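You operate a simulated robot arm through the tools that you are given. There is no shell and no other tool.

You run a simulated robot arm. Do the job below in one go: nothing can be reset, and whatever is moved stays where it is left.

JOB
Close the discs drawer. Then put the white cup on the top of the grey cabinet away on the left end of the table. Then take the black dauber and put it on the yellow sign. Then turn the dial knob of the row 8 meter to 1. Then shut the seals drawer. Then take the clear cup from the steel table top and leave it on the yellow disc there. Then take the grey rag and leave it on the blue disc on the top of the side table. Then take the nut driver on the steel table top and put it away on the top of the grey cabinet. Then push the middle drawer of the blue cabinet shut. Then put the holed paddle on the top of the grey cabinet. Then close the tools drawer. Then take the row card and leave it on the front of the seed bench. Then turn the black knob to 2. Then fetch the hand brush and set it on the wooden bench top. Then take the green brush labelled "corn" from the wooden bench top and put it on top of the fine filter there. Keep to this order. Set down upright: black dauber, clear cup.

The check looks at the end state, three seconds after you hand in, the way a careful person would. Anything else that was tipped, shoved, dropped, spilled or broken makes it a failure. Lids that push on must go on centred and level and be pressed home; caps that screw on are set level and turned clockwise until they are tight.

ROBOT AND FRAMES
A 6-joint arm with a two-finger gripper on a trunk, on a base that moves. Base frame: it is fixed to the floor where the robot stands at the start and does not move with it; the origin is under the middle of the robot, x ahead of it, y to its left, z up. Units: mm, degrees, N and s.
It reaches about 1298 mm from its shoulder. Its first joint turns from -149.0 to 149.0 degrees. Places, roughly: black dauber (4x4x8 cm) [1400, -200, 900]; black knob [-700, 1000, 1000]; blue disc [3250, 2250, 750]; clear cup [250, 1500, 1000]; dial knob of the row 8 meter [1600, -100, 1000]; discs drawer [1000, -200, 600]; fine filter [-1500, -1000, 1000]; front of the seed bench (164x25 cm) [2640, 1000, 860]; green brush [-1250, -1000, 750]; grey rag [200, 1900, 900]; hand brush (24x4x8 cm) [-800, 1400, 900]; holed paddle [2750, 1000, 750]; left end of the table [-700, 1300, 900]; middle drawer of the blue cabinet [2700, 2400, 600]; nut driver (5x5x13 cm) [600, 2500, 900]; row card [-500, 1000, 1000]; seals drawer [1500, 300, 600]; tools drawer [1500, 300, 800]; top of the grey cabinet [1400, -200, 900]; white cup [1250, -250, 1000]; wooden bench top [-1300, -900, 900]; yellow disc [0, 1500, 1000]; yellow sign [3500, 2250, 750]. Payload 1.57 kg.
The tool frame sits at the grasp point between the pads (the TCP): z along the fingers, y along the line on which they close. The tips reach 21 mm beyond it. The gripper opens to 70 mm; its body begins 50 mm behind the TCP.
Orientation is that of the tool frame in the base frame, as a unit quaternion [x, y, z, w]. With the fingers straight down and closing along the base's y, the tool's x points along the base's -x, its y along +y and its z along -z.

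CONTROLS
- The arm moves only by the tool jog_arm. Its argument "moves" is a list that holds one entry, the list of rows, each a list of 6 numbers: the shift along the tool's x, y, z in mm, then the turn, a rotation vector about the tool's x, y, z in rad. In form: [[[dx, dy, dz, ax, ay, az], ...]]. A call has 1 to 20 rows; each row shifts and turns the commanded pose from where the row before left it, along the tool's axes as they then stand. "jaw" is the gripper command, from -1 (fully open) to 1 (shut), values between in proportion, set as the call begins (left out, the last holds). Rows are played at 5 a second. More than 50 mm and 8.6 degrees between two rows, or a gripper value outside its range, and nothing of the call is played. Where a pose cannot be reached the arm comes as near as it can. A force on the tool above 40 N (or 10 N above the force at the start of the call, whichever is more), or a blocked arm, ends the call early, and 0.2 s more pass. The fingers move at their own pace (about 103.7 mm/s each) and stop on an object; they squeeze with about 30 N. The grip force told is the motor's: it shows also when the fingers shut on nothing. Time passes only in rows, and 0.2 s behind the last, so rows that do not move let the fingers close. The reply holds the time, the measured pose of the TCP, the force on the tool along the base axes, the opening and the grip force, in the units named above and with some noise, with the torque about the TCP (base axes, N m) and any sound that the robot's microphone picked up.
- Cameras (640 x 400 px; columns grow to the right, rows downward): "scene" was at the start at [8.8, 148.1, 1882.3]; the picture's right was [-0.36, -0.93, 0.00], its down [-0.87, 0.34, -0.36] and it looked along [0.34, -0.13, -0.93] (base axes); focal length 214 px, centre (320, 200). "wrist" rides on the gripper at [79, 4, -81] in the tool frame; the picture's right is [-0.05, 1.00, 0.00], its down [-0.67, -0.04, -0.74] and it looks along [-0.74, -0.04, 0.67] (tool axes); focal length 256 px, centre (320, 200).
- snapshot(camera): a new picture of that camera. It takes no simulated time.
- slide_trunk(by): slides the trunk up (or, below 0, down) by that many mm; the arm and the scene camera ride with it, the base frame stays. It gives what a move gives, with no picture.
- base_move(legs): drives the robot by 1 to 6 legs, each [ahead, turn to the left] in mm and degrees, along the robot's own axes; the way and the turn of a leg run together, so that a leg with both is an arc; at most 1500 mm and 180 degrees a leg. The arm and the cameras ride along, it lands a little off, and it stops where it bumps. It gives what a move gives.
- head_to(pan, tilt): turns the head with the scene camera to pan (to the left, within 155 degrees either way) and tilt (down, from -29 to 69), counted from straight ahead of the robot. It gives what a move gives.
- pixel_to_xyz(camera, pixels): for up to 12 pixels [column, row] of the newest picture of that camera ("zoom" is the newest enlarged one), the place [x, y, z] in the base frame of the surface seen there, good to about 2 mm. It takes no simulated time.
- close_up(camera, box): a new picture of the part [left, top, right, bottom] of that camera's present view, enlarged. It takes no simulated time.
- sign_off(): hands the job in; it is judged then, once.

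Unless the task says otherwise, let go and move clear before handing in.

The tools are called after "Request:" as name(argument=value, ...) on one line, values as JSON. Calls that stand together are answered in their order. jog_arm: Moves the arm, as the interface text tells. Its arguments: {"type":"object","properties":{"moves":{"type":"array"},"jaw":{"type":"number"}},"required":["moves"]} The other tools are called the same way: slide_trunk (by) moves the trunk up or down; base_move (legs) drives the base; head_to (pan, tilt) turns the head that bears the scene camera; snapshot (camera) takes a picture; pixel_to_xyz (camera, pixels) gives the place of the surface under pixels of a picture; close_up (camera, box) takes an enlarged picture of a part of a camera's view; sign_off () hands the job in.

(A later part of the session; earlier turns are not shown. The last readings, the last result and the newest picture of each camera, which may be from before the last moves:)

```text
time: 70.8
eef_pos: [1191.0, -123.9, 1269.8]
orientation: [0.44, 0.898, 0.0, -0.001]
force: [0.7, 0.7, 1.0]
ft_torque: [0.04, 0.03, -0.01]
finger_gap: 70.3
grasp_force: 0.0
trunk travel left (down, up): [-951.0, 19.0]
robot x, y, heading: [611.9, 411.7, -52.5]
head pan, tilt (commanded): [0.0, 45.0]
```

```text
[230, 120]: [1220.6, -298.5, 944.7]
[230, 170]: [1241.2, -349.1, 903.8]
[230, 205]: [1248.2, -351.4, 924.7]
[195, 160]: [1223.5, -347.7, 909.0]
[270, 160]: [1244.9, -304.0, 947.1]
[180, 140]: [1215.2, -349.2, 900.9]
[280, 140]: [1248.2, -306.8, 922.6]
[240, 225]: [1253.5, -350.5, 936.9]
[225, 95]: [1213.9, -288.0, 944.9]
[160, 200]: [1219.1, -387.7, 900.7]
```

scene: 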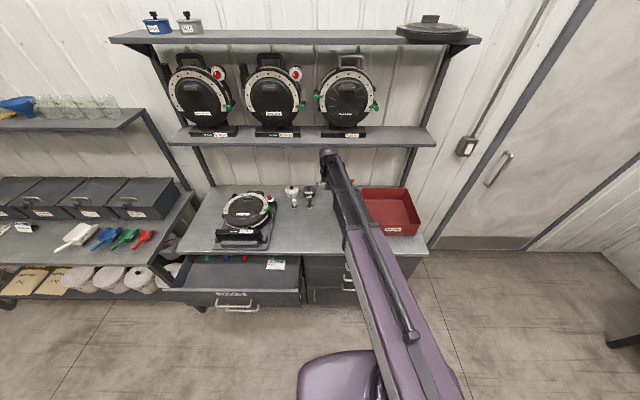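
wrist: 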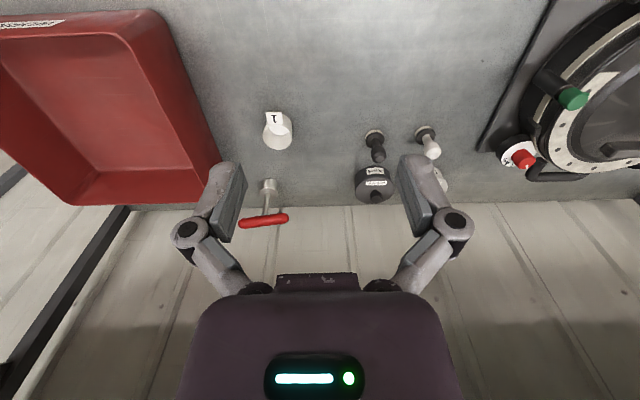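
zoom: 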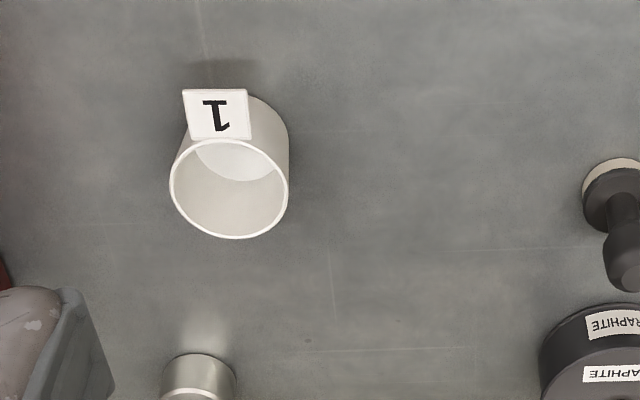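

Request:
pixel_to_xyz(camera="zoom", pixels=[[172, 186], [286, 190], [245, 237], [215, 237], [260, 147], [185, 152], [190, 222], [275, 220]])

```text
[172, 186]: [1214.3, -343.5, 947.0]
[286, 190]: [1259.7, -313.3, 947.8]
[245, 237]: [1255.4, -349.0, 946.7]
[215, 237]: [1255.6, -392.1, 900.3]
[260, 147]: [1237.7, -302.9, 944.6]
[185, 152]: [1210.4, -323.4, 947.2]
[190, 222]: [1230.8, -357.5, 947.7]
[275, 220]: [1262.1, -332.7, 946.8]
```

The cup rim centre is about (1236,-329), 55 mm wide, rim z=947. I check clearance to the red bin, T-handle and shelf.

Request:
snapshot(camera="wrist")

Request:
pixel_to_xyz(camera="wrist", pixels=[[215, 160], [165, 30], [120, 190], [268, 187], [285, 216], [245, 222], [375, 145], [375, 170], [428, 140], [360, 190], [370, 135], [418, 130]])

Request:
close_up(camera="scene", box=[260, 120, 420, 220])

Request:
pixel_to_xyz(camera="zoom", pixels=[[100, 80], [350, 85], [600, 90], [100, 45], [350, 45], [100, 60]])

```text
taken
```

wrist: 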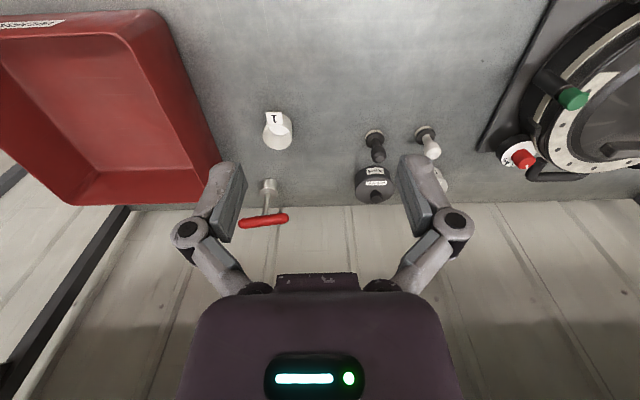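

```text
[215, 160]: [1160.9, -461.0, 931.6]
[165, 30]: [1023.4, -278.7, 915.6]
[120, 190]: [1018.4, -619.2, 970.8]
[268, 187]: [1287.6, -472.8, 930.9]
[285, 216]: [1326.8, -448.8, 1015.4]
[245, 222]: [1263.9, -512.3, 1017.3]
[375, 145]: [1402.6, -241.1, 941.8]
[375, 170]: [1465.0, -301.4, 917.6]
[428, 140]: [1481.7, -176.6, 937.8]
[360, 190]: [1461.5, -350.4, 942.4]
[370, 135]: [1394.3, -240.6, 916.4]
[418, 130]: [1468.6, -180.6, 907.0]
```

```text
4.00 times, centred on (340, 170) of scene
```

zoom: 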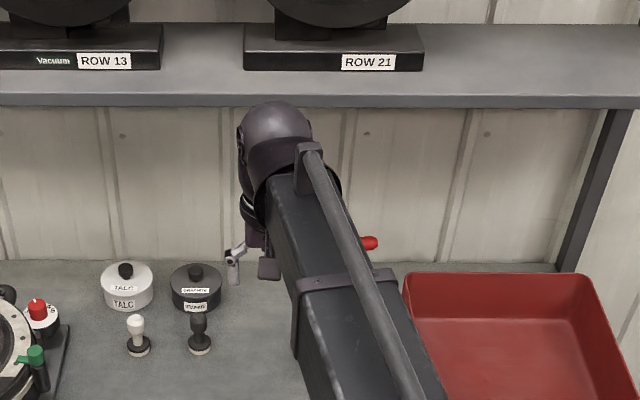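

```text
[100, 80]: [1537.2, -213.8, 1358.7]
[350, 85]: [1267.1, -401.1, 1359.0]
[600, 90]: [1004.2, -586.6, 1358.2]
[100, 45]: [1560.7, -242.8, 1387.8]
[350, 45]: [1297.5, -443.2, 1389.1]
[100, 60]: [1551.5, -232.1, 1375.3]
```

The shelf front edge is at q≈-1050, z≈1340, so I'll lower to about z=1080 first here, then slide in under it over the cup.

Request:
slide_trunk(by=-190)

Request:
jog_arm(moves=[[[-38, -18, 0, 0, 0, 0], [-38, -18, 0, 0, 0, 0], [-38, -18, 0, 0, 0, 0], [-38, -18, 0, 0, 0, 0], [-37.6, -18, 0, 0, 0, 0]]], jaw=-1)

Request:
snapshot(camera="wrist")

```text
time: 72.9
eef_pos: [1189.2, -121.1, 1079.5]
orientation: [0.44, 0.898, 0.0, 0.0]
force: [0.3, 0.5, 0.1]
ft_torque: [0.0, 0.01, -0.01]
finger_gap: 70.1
grasp_force: 0.0
trunk travel left (down, up): [-761.0, 209.0]
robot x, y, heading: [608.8, 408.2, -52.6]
head pan, tilt (commanded): [0.0, 45.0]
```

```text
time: 74.1
eef_pos: [1236.0, -328.2, 1080.0]
orientation: [0.44, 0.898, 0.0, 0.0]
force: [1.1, 0.1, -0.5]
ft_torque: [-0.04, -0.02, -0.01]
finger_gap: 70.0
grasp_force: 0.1
trunk travel left (down, up): [-761.0, 209.0]
robot x, y, heading: [615.0, 410.8, -52.6]
head pan, tilt (commanded): [0.0, 45.0]
```

```text
taken
```

wrist: 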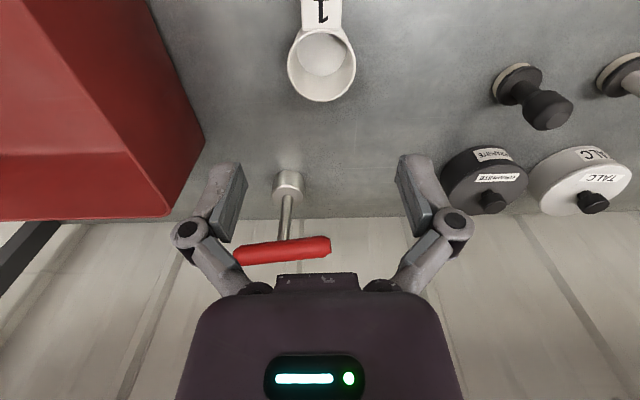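

The cup rim centre at (322,66) matches the predicted projection of the TCP line, so I'm aligned. I lower to z≈928 and grip.

Request:
slide_trunk(by=-152)

Request:
snapshot(camera="wrist")

```text
time: 75.9
eef_pos: [1235.1, -326.8, 927.9]
orientation: [0.44, 0.898, 0.0, -0.001]
force: [0.2, 0.2, -0.4]
ft_torque: [0.02, -0.02, 0.05]
finger_gap: 69.7
grasp_force: 0.0
trunk travel left (down, up): [-609.0, 361.0]
robot x, y, heading: [612.2, 410.3, -52.8]
head pan, tilt (commanded): [0.0, 45.0]
```

```text
taken
```

wrist: 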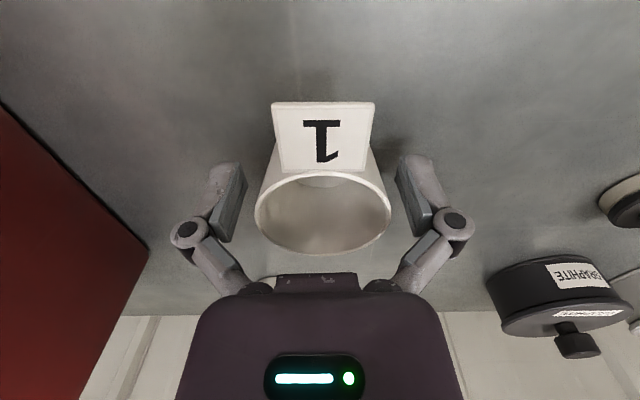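

Request:
jog_arm(moves=[[[0, 0, 0, 0, 0, 0], [0, 0, 0, 0, 0, 0], [0, 0, 0, 0, 0, 0], [0, 0, 0, 0, 0, 0]]], jaw=1)

Request:
slide_trunk(by=60)

Request:
snapshot(camera="wrist")

```text
time: 76.9
eef_pos: [1234.5, -328.1, 927.9]
orientation: [0.44, 0.898, 0.001, -0.001]
force: [0.5, -0.5, 3.0]
ft_torque: [-0.02, 0.06, 0.0]
finger_gap: 52.0
grasp_force: 29.9
trunk travel left (down, up): [-609.0, 361.0]
robot x, y, heading: [613.9, 414.3, -53.1]
head pan, tilt (commanded): [0.0, 45.0]
```

```text
time: 77.9
eef_pos: [1234.9, -327.1, 986.5]
orientation: [0.44, 0.898, 0.0, -0.001]
force: [0.1, 0.8, 0.3]
ft_torque: [0.03, 0.0, -0.01]
finger_gap: 52.0
grasp_force: 30.2
trunk travel left (down, up): [-669.0, 301.0]
robot x, y, heading: [609.8, 413.8, -52.6]
head pan, tilt (commanded): [0.0, 45.0]
```

```text
taken
```

wrist: 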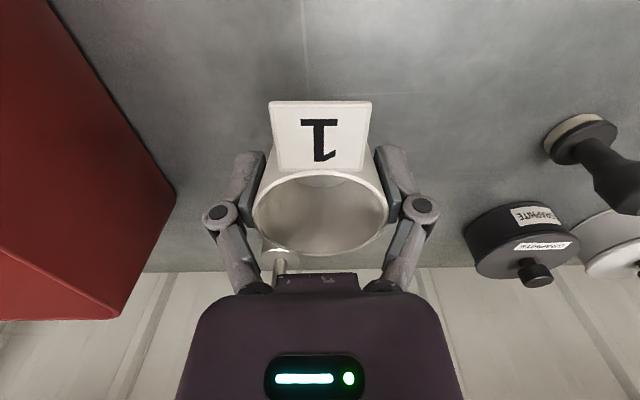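

The cup is held (gap 52 mm, 30 N). I'll lift, retract from under the shelf, raise the trunk and drive toward the left end of the table.

Request:
slide_trunk(by=100)

Request:
jog_arm(moves=[[[45, 0, 0, 0, 0, 0], [45, 0, 0, 0, 0, 0], [45, 0, 0, 0, 0, 0], [45, 0, 0, 0, 0, 0], [45, 0, 0, 0, 0, 0], [45, 0, 0, 0, 0, 0], [45, 0, 0, 0, 0, 0], [45, 0, 0, 0, 0, 0]]])

Request:
slide_trunk(by=195)

Request:
base_move(legs=[[-290, 0], [0, -90.4], [680, 0], [0, -90]])

Request:
head_to(pan=0, tilt=50)

Request:
snapshot(camera="scene")

Request:
snapshot(camera="wrist")

```text
time: 79.2
eef_pos: [1235.1, -327.7, 1088.6]
orientation: [0.44, 0.898, 0.001, 0.0]
force: [0.5, 0.6, -0.2]
ft_torque: [0.02, -0.02, -0.04]
finger_gap: 51.9
grasp_force: 30.3
trunk travel left (down, up): [-769.0, 201.0]
robot x, y, heading: [612.0, 413.8, -52.7]
head pan, tilt (commanded): [0.0, 45.0]
```

```text
time: 81.0
eef_pos: [1013.7, -41.7, 1087.7]
orientation: [0.44, 0.898, 0.0, 0.0]
force: [0.1, 0.4, 0.3]
ft_torque: [0.07, 0.0, -0.02]
finger_gap: 51.9
grasp_force: 30.0
out of reach, approached as far as the arm can: row 6
trunk travel left (down, up): [-769.0, 201.0]
robot x, y, heading: [614.4, 411.7, -52.4]
head pan, tilt (commanded): [0.0, 45.0]
```

```text
time: 83.1
eef_pos: [1014.3, -43.3, 1282.4]
orientation: [0.44, 0.898, 0.001, -0.002]
force: [0.6, 0.5, -1.2]
ft_torque: [0.01, 0.02, 0.01]
finger_gap: 52.2
grasp_force: 30.0
trunk travel left (down, up): [-964.0, 6.0]
robot x, y, heading: [609.6, 412.1, -52.6]
head pan, tilt (commanded): [0.0, 45.0]
```

```text
time: 101.1
eef_pos: [-508.5, 729.6, 1283.6]
orientation: [0.885, -0.465, -0.001, 0.0]
force: [0.1, 0.1, 0.2]
ft_torque: [0.04, -0.03, 0.02]
finger_gap: 50.9
grasp_force: 29.6
trunk travel left (down, up): [-964.0, 6.0]
robot x, y, heading: [-99.1, 275.9, 124.8]
head pan, tilt (commanded): [0.0, 45.0]
```

```text
time: 101.8
eef_pos: [-507.7, 732.3, 1282.2]
orientation: [0.885, -0.466, 0.001, 0.001]
force: [-0.7, -0.6, 0.7]
ft_torque: [-0.02, -0.02, 0.0]
finger_gap: 50.5
grasp_force: 30.4
trunk travel left (down, up): [-964.0, 6.0]
robot x, y, heading: [-100.8, 278.0, 124.6]
head pan, tilt (commanded): [0.0, 50.0]
```

```text
taken
```

scene: 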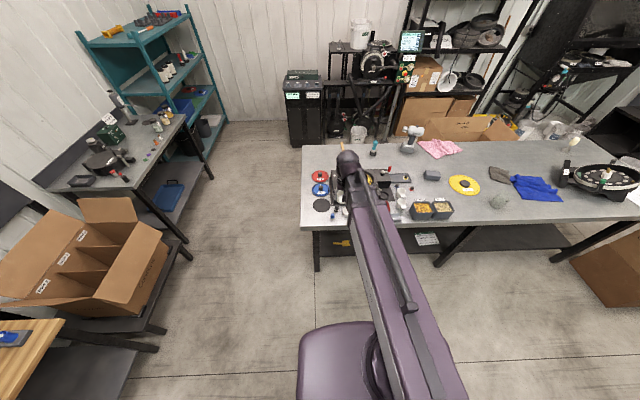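

```text
taken
```

wrist: 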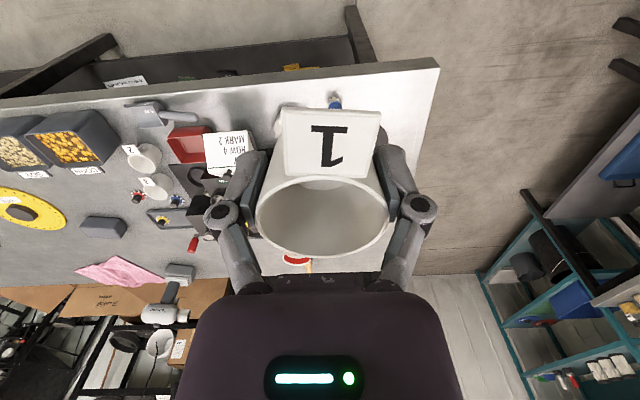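

The robot now faces the table's left part. I'll zoom on the left end to find free space.

Request:
close_up(camera="scene", box=[290, 120, 482, 240])

Request:
pixel_to_xyz(camera="zoom", pixels=[[30, 85], [30, 350], [110, 190], [100, 235], [105, 285], [80, 130], [50, 200], [60, 240], [150, 310], [60, 320], [130, 330], [50, 100]])

```text
3.33 times, centred on (386, 180) of scene
```

zoom: 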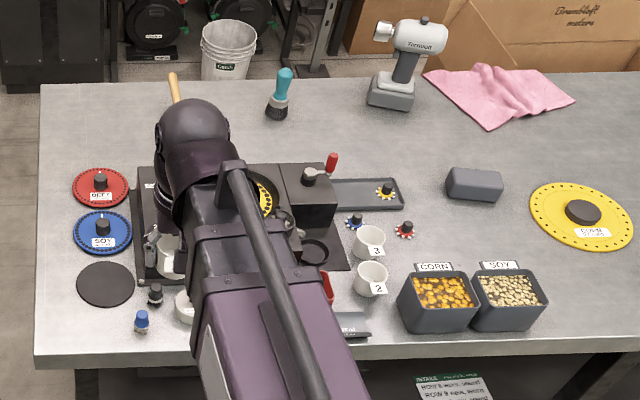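

```text
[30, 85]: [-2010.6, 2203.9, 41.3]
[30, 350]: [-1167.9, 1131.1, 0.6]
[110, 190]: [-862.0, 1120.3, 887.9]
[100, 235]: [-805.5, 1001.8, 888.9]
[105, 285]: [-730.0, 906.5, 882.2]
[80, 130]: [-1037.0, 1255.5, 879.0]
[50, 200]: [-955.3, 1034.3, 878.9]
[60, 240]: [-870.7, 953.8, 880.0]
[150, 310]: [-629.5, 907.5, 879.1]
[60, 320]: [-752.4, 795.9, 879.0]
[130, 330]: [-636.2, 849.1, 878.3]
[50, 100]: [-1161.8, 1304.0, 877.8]
```

Request:
base_move(legs=[[335, 2]])

Request:
jog_arm(moves=[[[0, 40, 0, 0, 0, 0], [0, 40, 0, 0, 0, 0], [0, 40, 0, 0, 0, 0], [0, 40, 0, 0, 0, 0], [0, 40, 0, 0, 0, 0]]])

Request:
snapshot(camera="scene")

Request:
snapshot(camera="wrist")

```text
time: 104.4
eef_pos: [-718.0, 988.6, 1282.9]
orientation: [0.893, -0.45, 0.002, 0.0]
force: [-0.1, 0.4, -0.4]
ft_torque: [-0.03, -0.03, -0.02]
finger_gap: 50.7
grasp_force: 30.3
trunk travel left (down, up): [-964.0, 6.0]
robot x, y, heading: [-293.7, 546.4, 126.6]
head pan, tilt (commanded): [0.0, 50.0]
```

```text
time: 105.6
eef_pos: [-879.1, 866.9, 1281.7]
orientation: [0.893, -0.45, 0.0, -0.001]
force: [-0.6, 0.1, -0.8]
ft_torque: [0.02, 0.03, 0.02]
finger_gap: 50.4
grasp_force: 29.9
trunk travel left (down, up): [-964.0, 6.0]
robot x, y, heading: [-296.0, 545.5, 126.2]
head pan, tilt (commanded): [0.0, 50.0]
```

```text
taken
```

scene: 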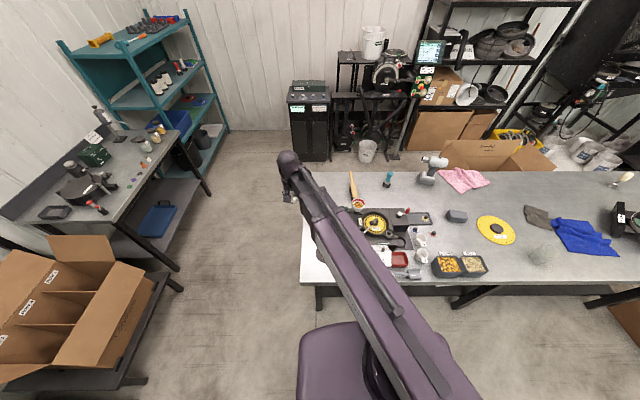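

```text
taken
```

wrist: 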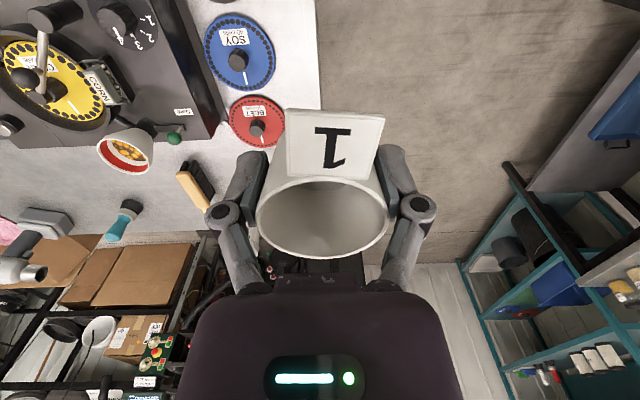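

The wrist view shows the hand brush at (195,185), the funnel at (127,150), discs at (240,55) and (257,122). I measure these and the table corner.

Request:
pixel_to_xyz(camera="wrist", pixels=[[184, 170], [205, 205], [190, 195], [235, 235], [127, 150], [257, 122], [240, 55], [175, 138], [318, 60], [125, 215], [205, 225], [215, 140]])

Request:
close_up(camera="wrist", box=[80, 90, 320, 240])

Request:
close_up(camera="scene", box=[290, 160, 450, 260])

```text
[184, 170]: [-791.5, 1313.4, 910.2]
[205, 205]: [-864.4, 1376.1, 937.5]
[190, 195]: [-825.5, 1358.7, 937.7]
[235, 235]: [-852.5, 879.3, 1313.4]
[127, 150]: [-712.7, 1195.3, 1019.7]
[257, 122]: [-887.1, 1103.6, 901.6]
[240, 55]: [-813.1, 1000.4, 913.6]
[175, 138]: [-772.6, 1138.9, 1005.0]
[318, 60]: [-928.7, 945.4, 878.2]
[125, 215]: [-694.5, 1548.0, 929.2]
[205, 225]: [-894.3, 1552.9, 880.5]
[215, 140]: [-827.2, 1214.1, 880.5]
```

```text
2.67 times, centred on (200, 165) of wrist
```

zoom: 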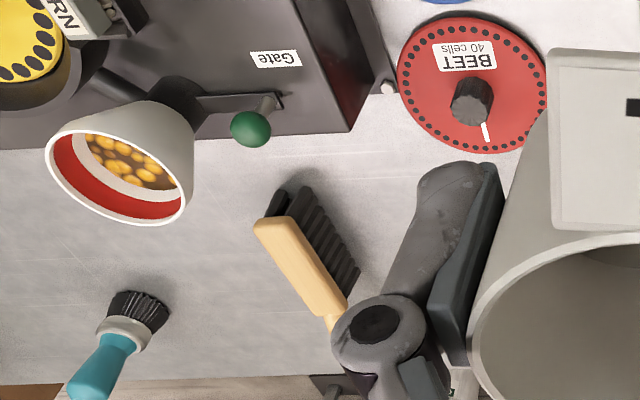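

```text
4.00 times, centred on (370, 210) of scene
```

zoom: 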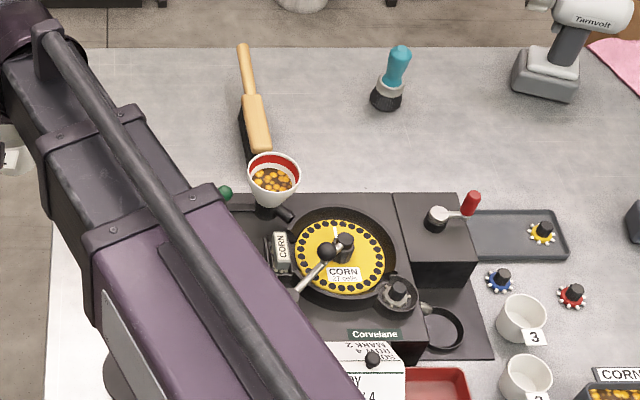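

The hand brush lies near p≈150, q 1500–1750, so the spot p≈0, q≈1560 (base [-936,1248]) at the back left is free. I move over it.

Request:
jog_arm(moves=[[[-42.5, -22.6, 0, 0, 0, 0], [-42.5, -22.6, 0, 0, 0, 0], [-42.5, -22.6, 0, 0, 0, 0], [-42.5, -22.6, 0, 0, 0, 0], [-42.5, -22.6, 0, 0, 0, 0], [-42.5, -22.6, 0, 0, 0, 0], [-42.5, -22.6, 0, 0, 0, 0], [-42.5, -22.6, 0, 0, 0, 0]]])

Request:
snapshot(camera="wrist")

Request:
snapshot(camera="scene")

```text
time: 107.4
eef_pos: [-935.3, 1251.4, 1282.2]
orientation: [0.893, -0.45, 0.0, 0.001]
force: [-0.3, 0.0, -0.2]
ft_torque: [-0.01, 0.01, 0.02]
finger_gap: 50.0
grasp_force: 29.6
trunk travel left (down, up): [-964.0, 6.0]
robot x, y, heading: [-292.5, 548.8, 126.3]
head pan, tilt (commanded): [0.0, 50.0]
```

```text
taken
```

wrist: 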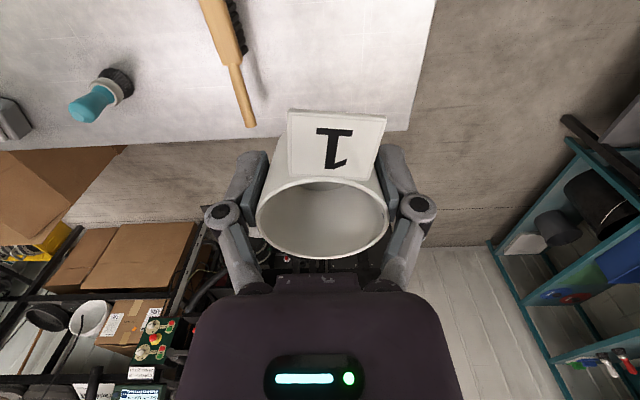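

```text
taken
```

scene: 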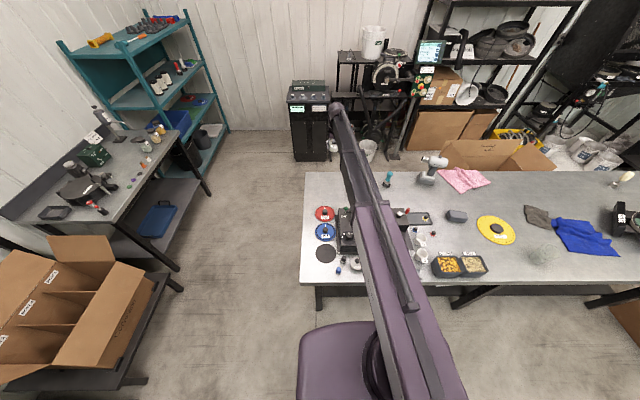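

Request:
slide_trunk(by=-340)

Request:
snapshot(camera="wrist")

Request:
pixel_to_xyz(camera="wrist", pixels=[[330, 50], [200, 100], [330, 110], [450, 100], [320, 240], [280, 150]])

```text
time: 110.7
eef_pos: [-934.9, 1248.3, 943.0]
orientation: [0.893, -0.45, 0.001, 0.001]
force: [-0.1, -0.4, -0.5]
ft_torque: [0.01, -0.02, 0.0]
finger_gap: 50.1
grasp_force: 30.0
trunk travel left (down, up): [-624.0, 346.0]
robot x, y, heading: [-291.3, 551.0, 126.6]
head pan, tilt (commanded): [0.0, 50.0]
```

```text
taken
```

wrist: 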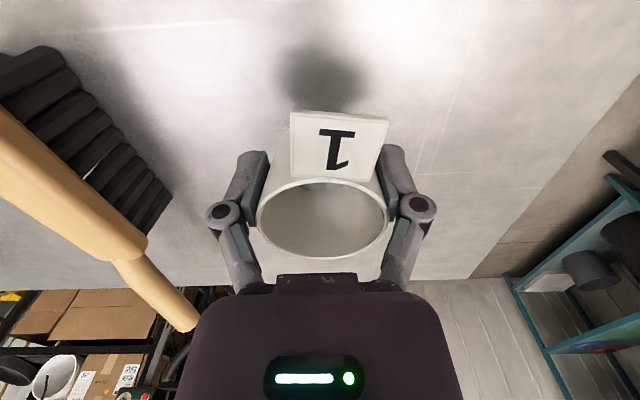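

```text
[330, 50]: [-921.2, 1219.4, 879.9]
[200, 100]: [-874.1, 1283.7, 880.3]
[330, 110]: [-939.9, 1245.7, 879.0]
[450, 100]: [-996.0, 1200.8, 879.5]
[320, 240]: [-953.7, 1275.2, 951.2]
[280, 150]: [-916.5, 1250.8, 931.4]
```

Table is z=879.5; the cup base is 28.6 mm below the TCP, so touch-down is at TCP≈908. I lower gently and release.

Request:
slide_trunk(by=-32)

Request:
slide_trunk(by=-2.5)

```text
time: 111.5
eef_pos: [-934.9, 1248.4, 910.1]
orientation: [0.893, -0.45, 0.001, 0.001]
force: [-0.6, 0.1, -0.4]
ft_torque: [0.0, 0.02, 0.02]
finger_gap: 50.4
grasp_force: 30.4
trunk travel left (down, up): [-592.0, 378.0]
robot x, y, heading: [-292.8, 546.6, 126.5]
head pan, tilt (commanded): [0.0, 50.0]
```

```text
time: 112.0
eef_pos: [-935.1, 1249.5, 908.8]
orientation: [0.893, -0.45, 0.0, 0.0]
force: [0.6, 0.4, -1.2]
ft_torque: [-0.02, 0.01, 0.0]
finger_gap: 50.0
grasp_force: 30.2
trunk travel left (down, up): [-589.0, 381.0]
robot x, y, heading: [-294.9, 549.0, 126.5]
head pan, tilt (commanded): [0.0, 50.0]
```

Request:
slide_trunk(by=-1.5)

Request:
jog_arm(moves=[[[0, 0, 0, 0, 0, 0], [0, 0, 0, 0, 0, 0], [0, 0, 0, 0, 0, 0]]], jaw=-1)

Request:
snapshot(camera="wrist")

```text
time: 112.5
eef_pos: [-934.3, 1249.8, 907.6]
orientation: [0.893, -0.45, 0.0, 0.0]
force: [-1.2, 0.7, 6.0]
ft_torque: [0.09, 0.0, 0.01]
finger_gap: 49.9
grasp_force: 30.3
trunk travel left (down, up): [-588.0, 382.0]
robot x, y, heading: [-291.8, 548.4, 126.5]
head pan, tilt (commanded): [0.0, 50.0]
```

```text
time: 113.3
eef_pos: [-934.4, 1249.4, 906.7]
orientation: [0.893, -0.45, 0.001, 0.001]
force: [0.2, 0.6, -0.5]
ft_torque: [0.04, -0.01, -0.02]
finger_gap: 69.8
grasp_force: 0.0
trunk travel left (down, up): [-588.0, 382.0]
robot x, y, heading: [-296.2, 548.8, 126.9]
head pan, tilt (commanded): [0.0, 50.0]
```

```text
taken
```

wrist: 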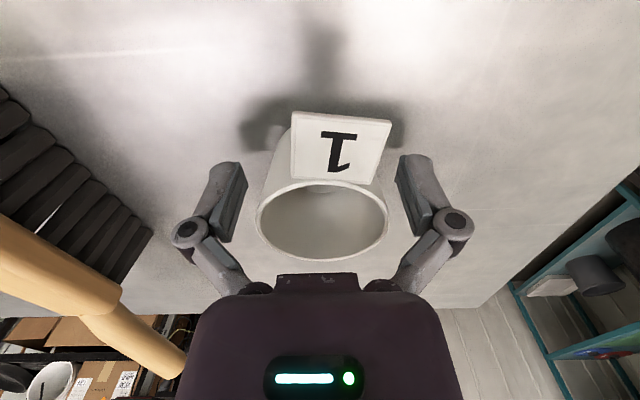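

The cup stands on the table and the fingers are clear of it. I raise the trunk, retract the arm, and look at the table from above.

Request:
slide_trunk(by=375)

Request:
snapshot(camera="wrist")

Request:
jog_arm(moves=[[[45, 0, 0, 0, 0, 0], [45, 0, 0, 0, 0, 0], [45, 0, 0, 0, 0, 0], [45, 0, 0, 0, 0, 0], [45, 0, 0, 0, 0, 0], [45, 0, 0, 0, 0, 0], [45, 0, 0, 0, 0, 0]]])

Request:
snapshot(camera="wrist")

Request:
pixel_to_xyz(camera="wrist", pixels=[[320, 60], [320, 140]])

```text
time: 116.9
eef_pos: [-934.8, 1249.9, 1282.1]
orientation: [0.893, -0.45, 0.001, 0.001]
force: [0.8, 0.7, -0.3]
ft_torque: [0.01, -0.03, -0.03]
finger_gap: 70.1
grasp_force: 0.1
trunk travel left (down, up): [-963.0, 7.0]
robot x, y, heading: [-294.4, 549.8, 126.4]
head pan, tilt (commanded): [0.0, 50.0]
```

```text
taken
```

wrist: 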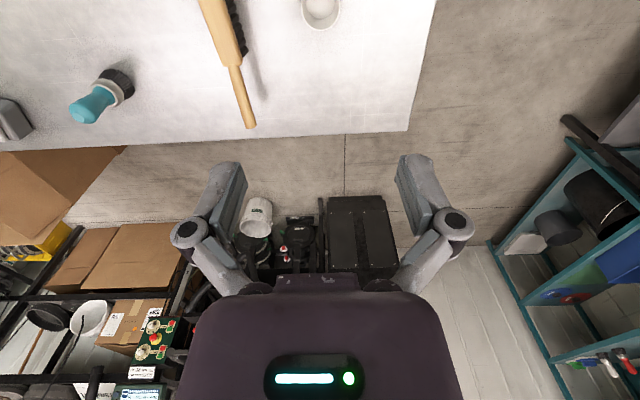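

```text
time: 118.5
eef_pos: [-749.0, 996.2, 1281.0]
orientation: [0.893, -0.45, 0.0, 0.0]
force: [0.5, 0.7, -0.5]
ft_torque: [0.01, 0.0, 0.02]
finger_gap: 70.1
grasp_force: 0.1
trunk travel left (down, up): [-963.0, 7.0]
robot x, y, heading: [-293.1, 545.1, 126.4]
head pan, tilt (commanded): [0.0, 50.0]
```

```text
taken
```

wrist: 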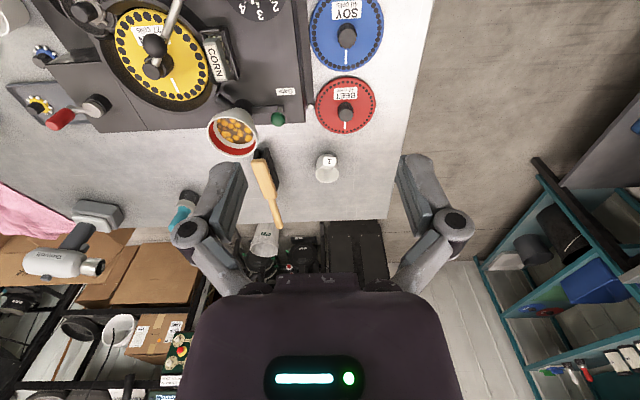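

```text
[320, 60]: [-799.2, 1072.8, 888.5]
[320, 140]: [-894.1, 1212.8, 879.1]
```

The cup stands well on the left end. Now I drive back to the cabinet for the black dauber.

Request:
base_move(legs=[[-364, 0.3], [0, -90], [820, 0], [0, -90], [270, 0]])

Request:
snapshot(camera="wrist")

Request:
snapshot(camera="scene")

```text
time: 139.4
eef_pos: [1211.3, 80.6, 1282.8]
orientation: [0.45, 0.893, 0.001, -0.001]
force: [-1.1, -0.2, -0.6]
ft_torque: [0.03, -0.01, 0.0]
finger_gap: 69.8
grasp_force: 0.2
trunk travel left (down, up): [-963.0, 7.0]
robot x, y, heading: [740.1, 518.9, -53.0]
head pan, tilt (commanded): [0.0, 50.0]
```

```text
taken
```

wrist: 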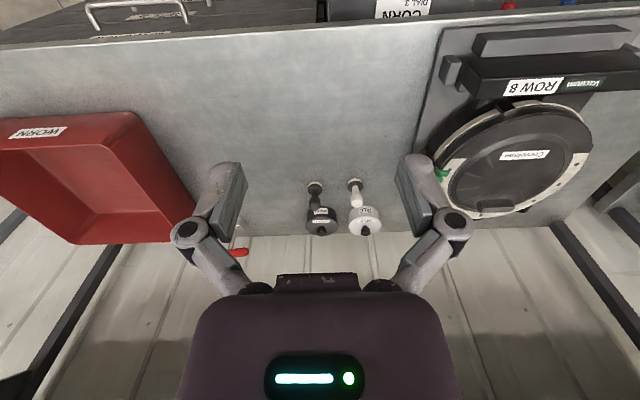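

```text
taken
```

scene: 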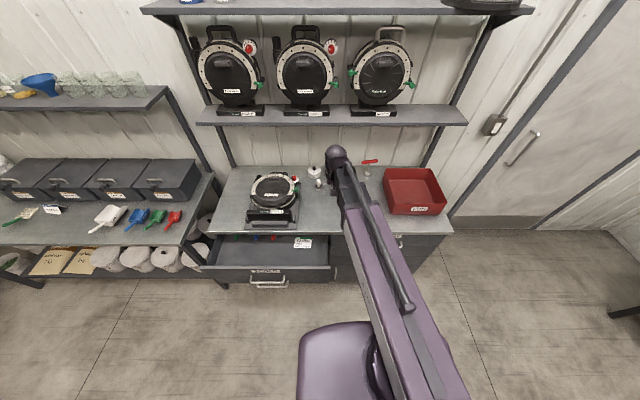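

The black dauber is at wrist pixel (315,190), next to a white one. I zoom for precise measurement.

Request:
close_up(camera="wrist", box=[260, 160, 420, 260])

Request:
pixel_to_xyz(camera="zoom", pixels=[[205, 105], [240, 105], [222, 85], [222, 125], [222, 145], [225, 170], [250, 250], [222, 180], [200, 110], [243, 110], [375, 90], [380, 165]])

```text
4.00 times, centred on (340, 210) of wrist
```

zoom: 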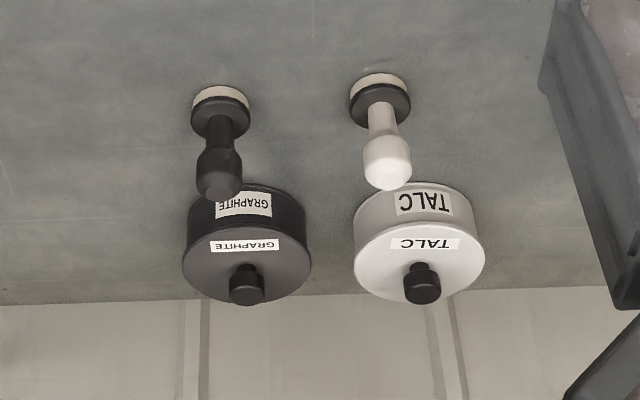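

```text
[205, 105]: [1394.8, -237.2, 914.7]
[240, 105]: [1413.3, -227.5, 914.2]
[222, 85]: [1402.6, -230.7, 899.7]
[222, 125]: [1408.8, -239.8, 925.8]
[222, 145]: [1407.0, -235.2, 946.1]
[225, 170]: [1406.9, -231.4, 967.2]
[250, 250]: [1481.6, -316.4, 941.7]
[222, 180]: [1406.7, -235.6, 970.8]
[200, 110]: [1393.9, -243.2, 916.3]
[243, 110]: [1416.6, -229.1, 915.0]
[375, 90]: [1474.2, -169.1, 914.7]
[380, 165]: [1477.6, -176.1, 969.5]
```

Request:
pixel_to_xyz(camera="zoom", pixels=[[215, 188], [228, 188], [222, 184], [222, 194], [198, 168], [241, 168], [192, 112], [249, 112], [222, 88], [235, 190], [207, 190]])

```text
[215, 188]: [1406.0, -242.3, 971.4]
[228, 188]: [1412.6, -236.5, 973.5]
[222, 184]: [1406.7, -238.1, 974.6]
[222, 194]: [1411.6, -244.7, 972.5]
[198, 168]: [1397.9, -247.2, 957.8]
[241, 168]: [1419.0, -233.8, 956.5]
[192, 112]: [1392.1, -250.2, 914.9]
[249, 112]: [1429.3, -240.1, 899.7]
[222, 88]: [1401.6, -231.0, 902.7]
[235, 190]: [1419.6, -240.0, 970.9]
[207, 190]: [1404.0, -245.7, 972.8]
```

The dauber axis is at about (1409,-241) with a 25 mm bulb at z≈957. I lower to z≈1085, then move in under the shelf with a half-open jaw.

Request:
slide_trunk(by=-197)

Request:
jog_arm(moves=[[[-42, -3.6, 0, 0, 0, 0], [-42, -3.6, 0, 0, 0, 0], [-42, -3.6, 0, 0, 0, 0], [-42, -3.6, 0, 0, 0, 0], [-42, -3.6, 0, 0, 0, 0], [-42, -3.6, 0, 0, 0, 0], [-42, -3.6, 0, 0, 0, 0], [-42, -3.6, 0, 0, 0, 0], [-40.7, -3.6, 0, 0, 0, 0]]], jaw=-0.43)

Request:
snapshot(camera="wrist")

```text
time: 141.6
eef_pos: [1209.9, 81.5, 1084.9]
orientation: [0.45, 0.893, 0.0, 0.0]
force: [0.1, -1.0, 0.1]
ft_torque: [-0.03, -0.02, -0.03]
finger_gap: 69.9
grasp_force: 0.1
trunk travel left (down, up): [-766.0, 204.0]
robot x, y, heading: [737.5, 517.7, -53.1]
head pan, tilt (commanded): [0.0, 50.0]
```

```text
time: 143.6
eef_pos: [1410.0, -241.3, 1083.8]
orientation: [0.45, 0.893, 0.001, -0.002]
force: [0.9, 0.2, -0.3]
ft_torque: [-0.01, 0.01, -0.03]
finger_gap: 49.8
grasp_force: 0.1
trunk travel left (down, up): [-766.0, 204.0]
robot x, y, heading: [739.0, 518.1, -53.0]
head pan, tilt (commanded): [0.0, 50.0]
```

```text
taken
```

wrist: 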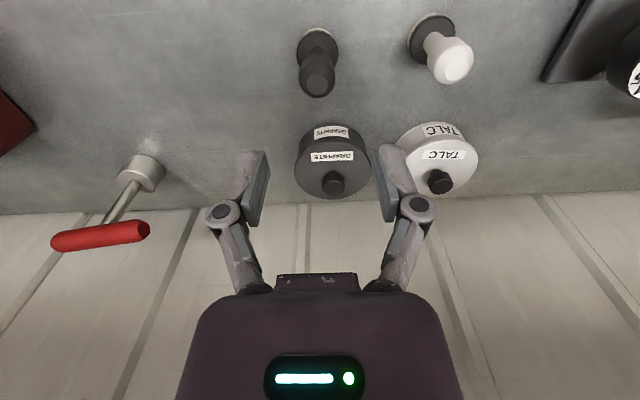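

Aligned: dauber top appears at (318,85) where predicted. I lower to z≈950 and grip.

Request:
slide_trunk(by=-134)

Request:
snapshot(camera="wrist")

Request:
jog_arm(moves=[[[0, 0, 0, 0, 0, 0], [0, 0, 0, 0, 0, 0], [0, 0, 0, 0, 0, 0], [0, 0, 0, 0, 0, 0]]], jaw=1)

Request:
slide_trunk(by=134)

Request:
snapshot(camera="wrist")

```text
time: 145.2
eef_pos: [1411.4, -238.9, 951.3]
orientation: [0.45, 0.893, 0.001, -0.001]
force: [-0.6, 0.2, -0.2]
ft_torque: [0.04, 0.03, 0.0]
finger_gap: 50.1
grasp_force: 0.0
trunk travel left (down, up): [-632.0, 338.0]
robot x, y, heading: [737.1, 519.2, -52.9]
head pan, tilt (commanded): [0.0, 50.0]
```

```text
taken
```

wrist: 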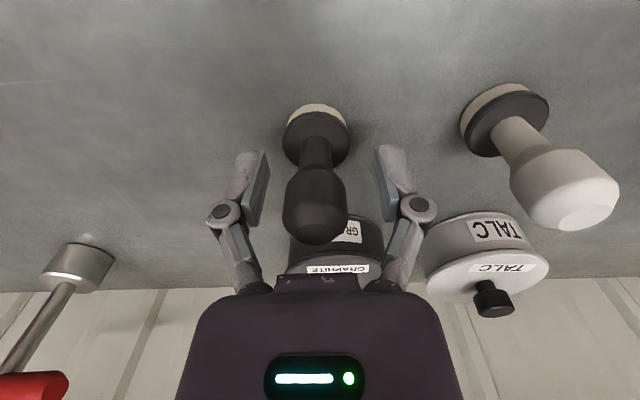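

```text
time: 146.2
eef_pos: [1409.6, -239.7, 950.8]
orientation: [0.45, 0.893, 0.001, 0.001]
force: [0.1, -0.1, 3.5]
ft_torque: [-0.02, -0.02, 0.0]
finger_gap: 25.5
grasp_force: 30.2
trunk travel left (down, up): [-632.0, 338.0]
robot x, y, heading: [736.1, 519.4, -53.2]
head pan, tilt (commanded): [0.0, 50.0]
```

```text
time: 147.8
eef_pos: [1410.2, -238.5, 1084.1]
orientation: [0.451, 0.893, 0.0, 0.0]
force: [-0.7, -0.5, -1.0]
ft_torque: [-0.04, 0.0, -0.03]
finger_gap: 25.4
grasp_force: 29.4
trunk travel left (down, up): [-766.0, 204.0]
robot x, y, heading: [738.9, 520.0, -52.9]
head pan, tilt (commanded): [0.0, 50.0]
```

```text
taken
```

wrist: 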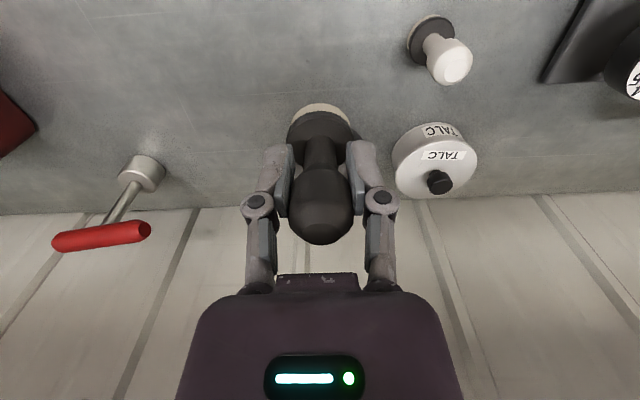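

The dauber is held. I retract, raise, and drive along the aisle toward the side table, stopping halfway to look.

Request:
jog_arm(moves=[[[45, 0, 0, 0, 0, 0], [45, 0, 0, 0, 0, 0], [45, 0, 0, 0, 0, 0], [45, 0, 0, 0, 0, 0], [45, 0, 0, 0, 0, 0], [45, 0, 0, 0, 0, 0], [45, 0, 0, 0, 0, 0], [45, 0, 0, 0, 0, 0], [30, 0, 0, 0, 0, 0]]])

Request:
slide_trunk(by=195)

Request:
base_move(legs=[[-230, 0], [0, 90], [1400, 0]])

Request:
head_to(pan=0, tilt=35)

Request:
snapshot(camera="scene")

Request:
snapshot(camera="wrist")

```text
time: 149.8
eef_pos: [1177.4, 76.4, 1086.3]
orientation: [0.45, 0.893, 0.0, 0.0]
force: [-0.2, -0.2, -0.7]
ft_torque: [-0.01, 0.04, 0.01]
finger_gap: 25.3
grasp_force: 29.4
trunk travel left (down, up): [-766.0, 204.0]
robot x, y, heading: [737.8, 514.2, -53.2]
head pan, tilt (commanded): [0.0, 50.0]
```

```text
time: 151.9
eef_pos: [1178.1, 76.9, 1279.7]
orientation: [0.451, 0.893, 0.0, -0.001]
force: [0.1, -0.1, -0.8]
ft_torque: [0.02, 0.02, 0.02]
finger_gap: 25.4
grasp_force: 30.7
trunk travel left (down, up): [-961.0, 9.0]
robot x, y, heading: [741.7, 516.5, -52.8]
head pan, tilt (commanded): [0.0, 50.0]
```

```text
time: 167.9
eef_pos: [2225.5, 1942.0, 1279.5]
orientation: [-0.29, 0.957, 0.0, -0.001]
force: [-0.3, 0.1, -0.9]
ft_torque: [0.0, 0.01, -0.03]
finger_gap: 25.5
grasp_force: 29.9
trunk travel left (down, up): [-961.0, 9.0]
robot x, y, heading: [1766.9, 1522.2, 34.6]
head pan, tilt (commanded): [0.0, 50.0]
```

```text
time: 168.7
eef_pos: [2225.9, 1942.3, 1279.8]
orientation: [-0.291, 0.957, 0.0, -0.001]
force: [0.0, -0.3, -0.9]
ft_torque: [0.03, 0.02, -0.01]
finger_gap: 25.6
grasp_force: 29.7
trunk travel left (down, up): [-961.0, 9.0]
robot x, y, heading: [1765.6, 1521.1, 34.4]
head pan, tilt (commanded): [0.0, 35.0]
```

```text
taken
```

scene: 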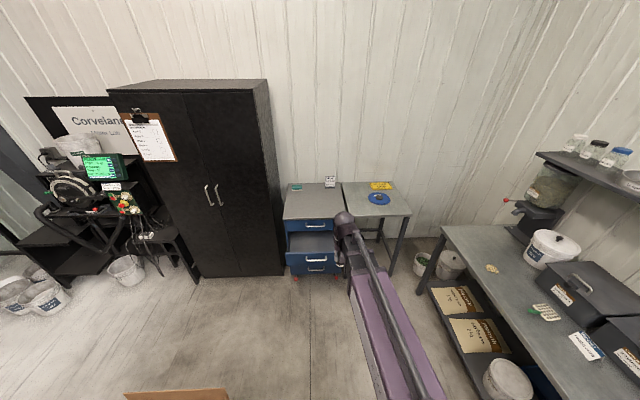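

```text
taken
```

wrist: 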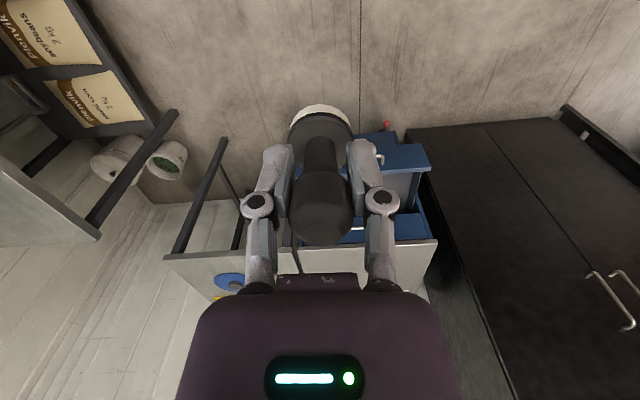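

The side table shows the yellow sign at (381,186) and blue disc at (379,199). I zoom and measure.

Request:
close_up(camera="scene", box=[270, 160, 430, 260])

Request:
pixel_to_xyz(camera="zoom", pixels=[[410, 100], [480, 97], [420, 118], [485, 113], [445, 108], [435, 158], [405, 158], [470, 155], [350, 210], [560, 215], [300, 95], [490, 95]])

Request:
pixel_to_xyz(camera="zoom", pixels=[[70, 240], [240, 240], [180, 260], [190, 370], [100, 300], [130, 330], [60, 215], [250, 330], [180, 310], [200, 400]])

```text
4.00 times, centred on (350, 210) of scene
```

zoom: 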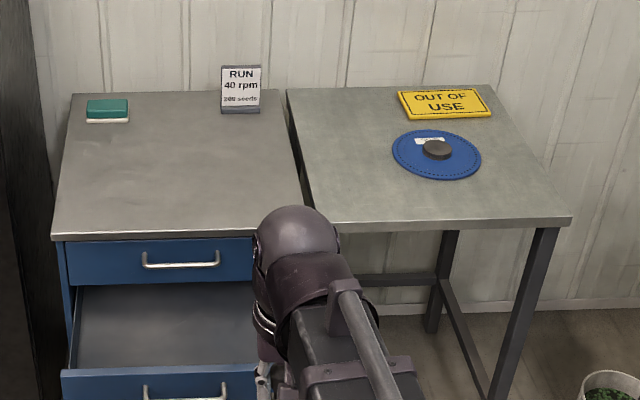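

```text
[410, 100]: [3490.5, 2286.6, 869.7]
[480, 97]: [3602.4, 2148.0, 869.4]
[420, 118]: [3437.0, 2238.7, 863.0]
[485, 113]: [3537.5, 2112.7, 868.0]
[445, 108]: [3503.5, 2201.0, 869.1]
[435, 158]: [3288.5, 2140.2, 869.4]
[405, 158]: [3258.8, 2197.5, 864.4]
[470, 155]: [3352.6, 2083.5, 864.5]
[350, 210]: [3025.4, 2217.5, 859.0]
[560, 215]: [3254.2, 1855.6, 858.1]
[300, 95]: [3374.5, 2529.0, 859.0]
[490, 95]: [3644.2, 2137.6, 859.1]
```

```text
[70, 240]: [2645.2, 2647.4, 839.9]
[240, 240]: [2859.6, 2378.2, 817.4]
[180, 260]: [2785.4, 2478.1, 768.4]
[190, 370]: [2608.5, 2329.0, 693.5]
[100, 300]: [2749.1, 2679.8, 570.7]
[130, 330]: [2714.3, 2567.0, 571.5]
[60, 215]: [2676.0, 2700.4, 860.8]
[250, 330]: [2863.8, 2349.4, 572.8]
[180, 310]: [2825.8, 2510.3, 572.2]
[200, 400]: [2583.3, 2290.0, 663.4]
```

The OUT OF USE sign lies flat at z≈869, centre ≈(3515,2197). I drive to about 900 mm in front of it, clear of the blue drawer and the seed bench.

Request:
base_move(legs=[[0, -20.9], [983, 0], [0, 23.3]])

Request:
head_to(pan=0, tilt=50)

Request:
snapshot(camera="scene")

Request:
snapshot(camera="wrist")

```text
time: 178.2
eef_pos: [3161.6, 2193.1, 1280.4]
orientation: [-0.314, 0.949, 0.0, -0.001]
force: [1.5, 0.3, -0.2]
ft_torque: [0.02, 0.02, 0.01]
finger_gap: 25.9
grasp_force: 30.7
trunk travel left (down, up): [-961.0, 9.0]
robot x, y, heading: [2714.2, 1761.4, 36.7]
head pan, tilt (commanded): [0.0, 35.0]
```

```text
time: 178.9
eef_pos: [3161.7, 2192.7, 1278.9]
orientation: [-0.314, 0.95, 0.0, 0.0]
force: [-0.3, 0.0, 0.2]
ft_torque: [-0.01, -0.01, -0.02]
finger_gap: 25.7
grasp_force: 30.3
trunk travel left (down, up): [-961.0, 9.0]
robot x, y, heading: [2715.9, 1759.7, 36.8]
head pan, tilt (commanded): [0.0, 50.0]
```

```text
taken
```

scene: 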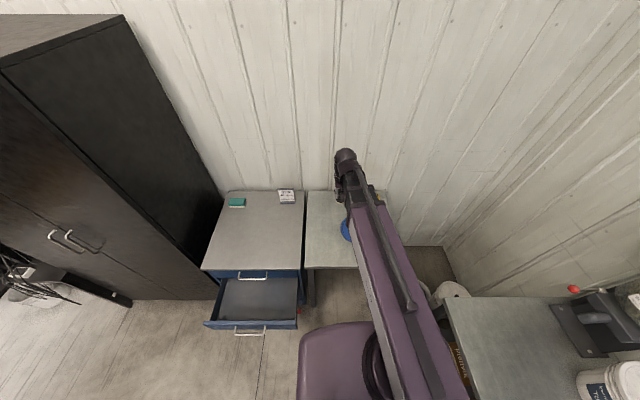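

```text
taken
```

wrist: 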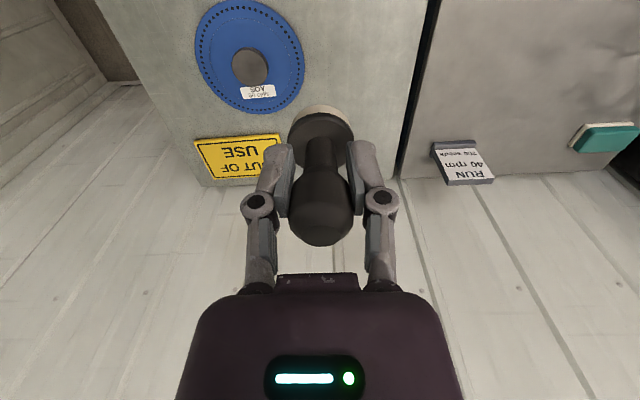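

Request:
pixel_to_xyz(camera="wrist", pixels=[[198, 142], [276, 136], [214, 182], [240, 160], [255, 170], [215, 155], [247, 65], [230, 30], [270, 190]])

Request:
close_up(camera="wrist", box=[180, 80, 340, 180])

```text
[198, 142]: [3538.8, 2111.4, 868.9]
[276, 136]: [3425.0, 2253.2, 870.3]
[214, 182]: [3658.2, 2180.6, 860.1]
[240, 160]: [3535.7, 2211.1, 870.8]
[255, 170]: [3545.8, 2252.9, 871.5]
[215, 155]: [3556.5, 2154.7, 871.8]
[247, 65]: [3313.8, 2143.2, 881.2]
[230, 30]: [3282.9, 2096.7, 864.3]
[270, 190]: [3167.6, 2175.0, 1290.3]
```

```text
4.00 times, centred on (260, 130) of wrist
```

zoom: 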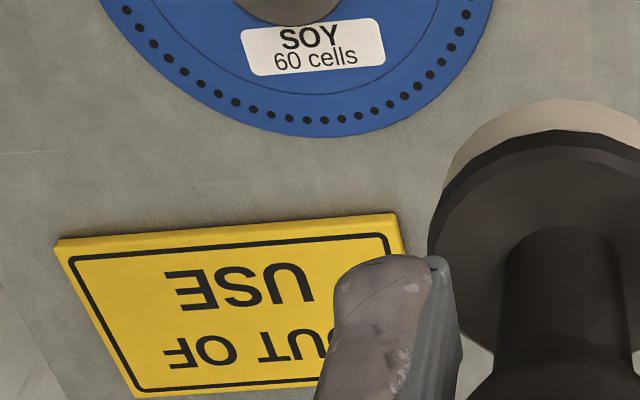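

Sign centre refined to ≈(3514,2205), top z≈870.5. I move over it and lower.

Request:
jog_arm(moves=[[[-36.2, -25.1, 0, 0, 0, 0], [-36.2, -25.1, 0, 0, 0, 0], [-36.2, -25.1, 0, 0, 0, 0], [-36.2, -25.1, 0, 0, 0, 0], [-36.2, -25.1, 0, 0, 0, 0], [-36.2, -25.1, 0, 0, 0, 0], [-36.2, -25.1, 0, 0, 0, 0], [-36.4, -24.8, 0, 0, 0, 0]]])

Request:
slide_trunk(by=-300)

Request:
snapshot(camera="wrist")

Request:
snapshot(camera="scene")

```text
time: 180.7
eef_pos: [3519.5, 2205.0, 1278.3]
orientation: [-0.314, 0.95, 0.001, -0.001]
force: [0.7, 0.2, -0.8]
ft_torque: [0.03, 0.0, 0.0]
finger_gap: 25.4
grasp_force: 29.9
trunk travel left (down, up): [-961.0, 9.0]
robot x, y, heading: [2715.5, 1755.5, 36.7]
head pan, tilt (commanded): [0.0, 50.0]
```

```text
time: 183.7
eef_pos: [3517.6, 2206.1, 979.4]
orientation: [-0.314, 0.949, 0.0, -0.001]
force: [-0.4, 0.1, -0.4]
ft_torque: [0.0, 0.01, -0.01]
finger_gap: 25.4
grasp_force: 29.8
trunk travel left (down, up): [-661.0, 309.0]
robot x, y, heading: [2717.2, 1759.1, 36.8]
head pan, tilt (commanded): [0.0, 50.0]
```

```text
taken
```

wrist: 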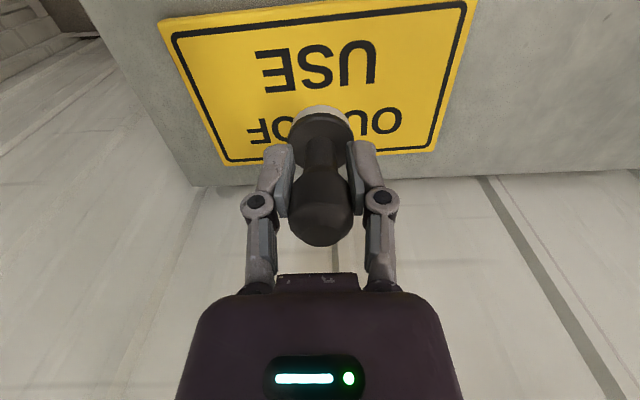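

```text
taken
```

scene: 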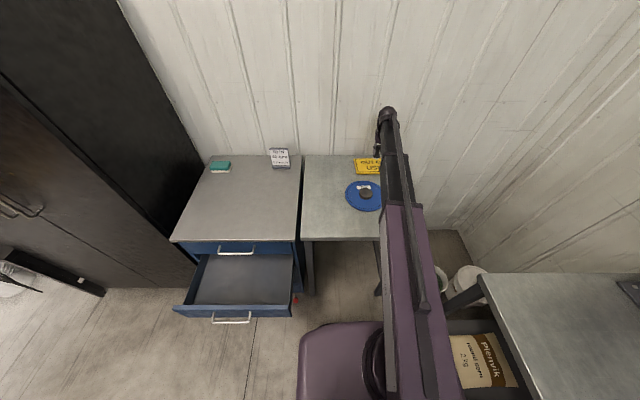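

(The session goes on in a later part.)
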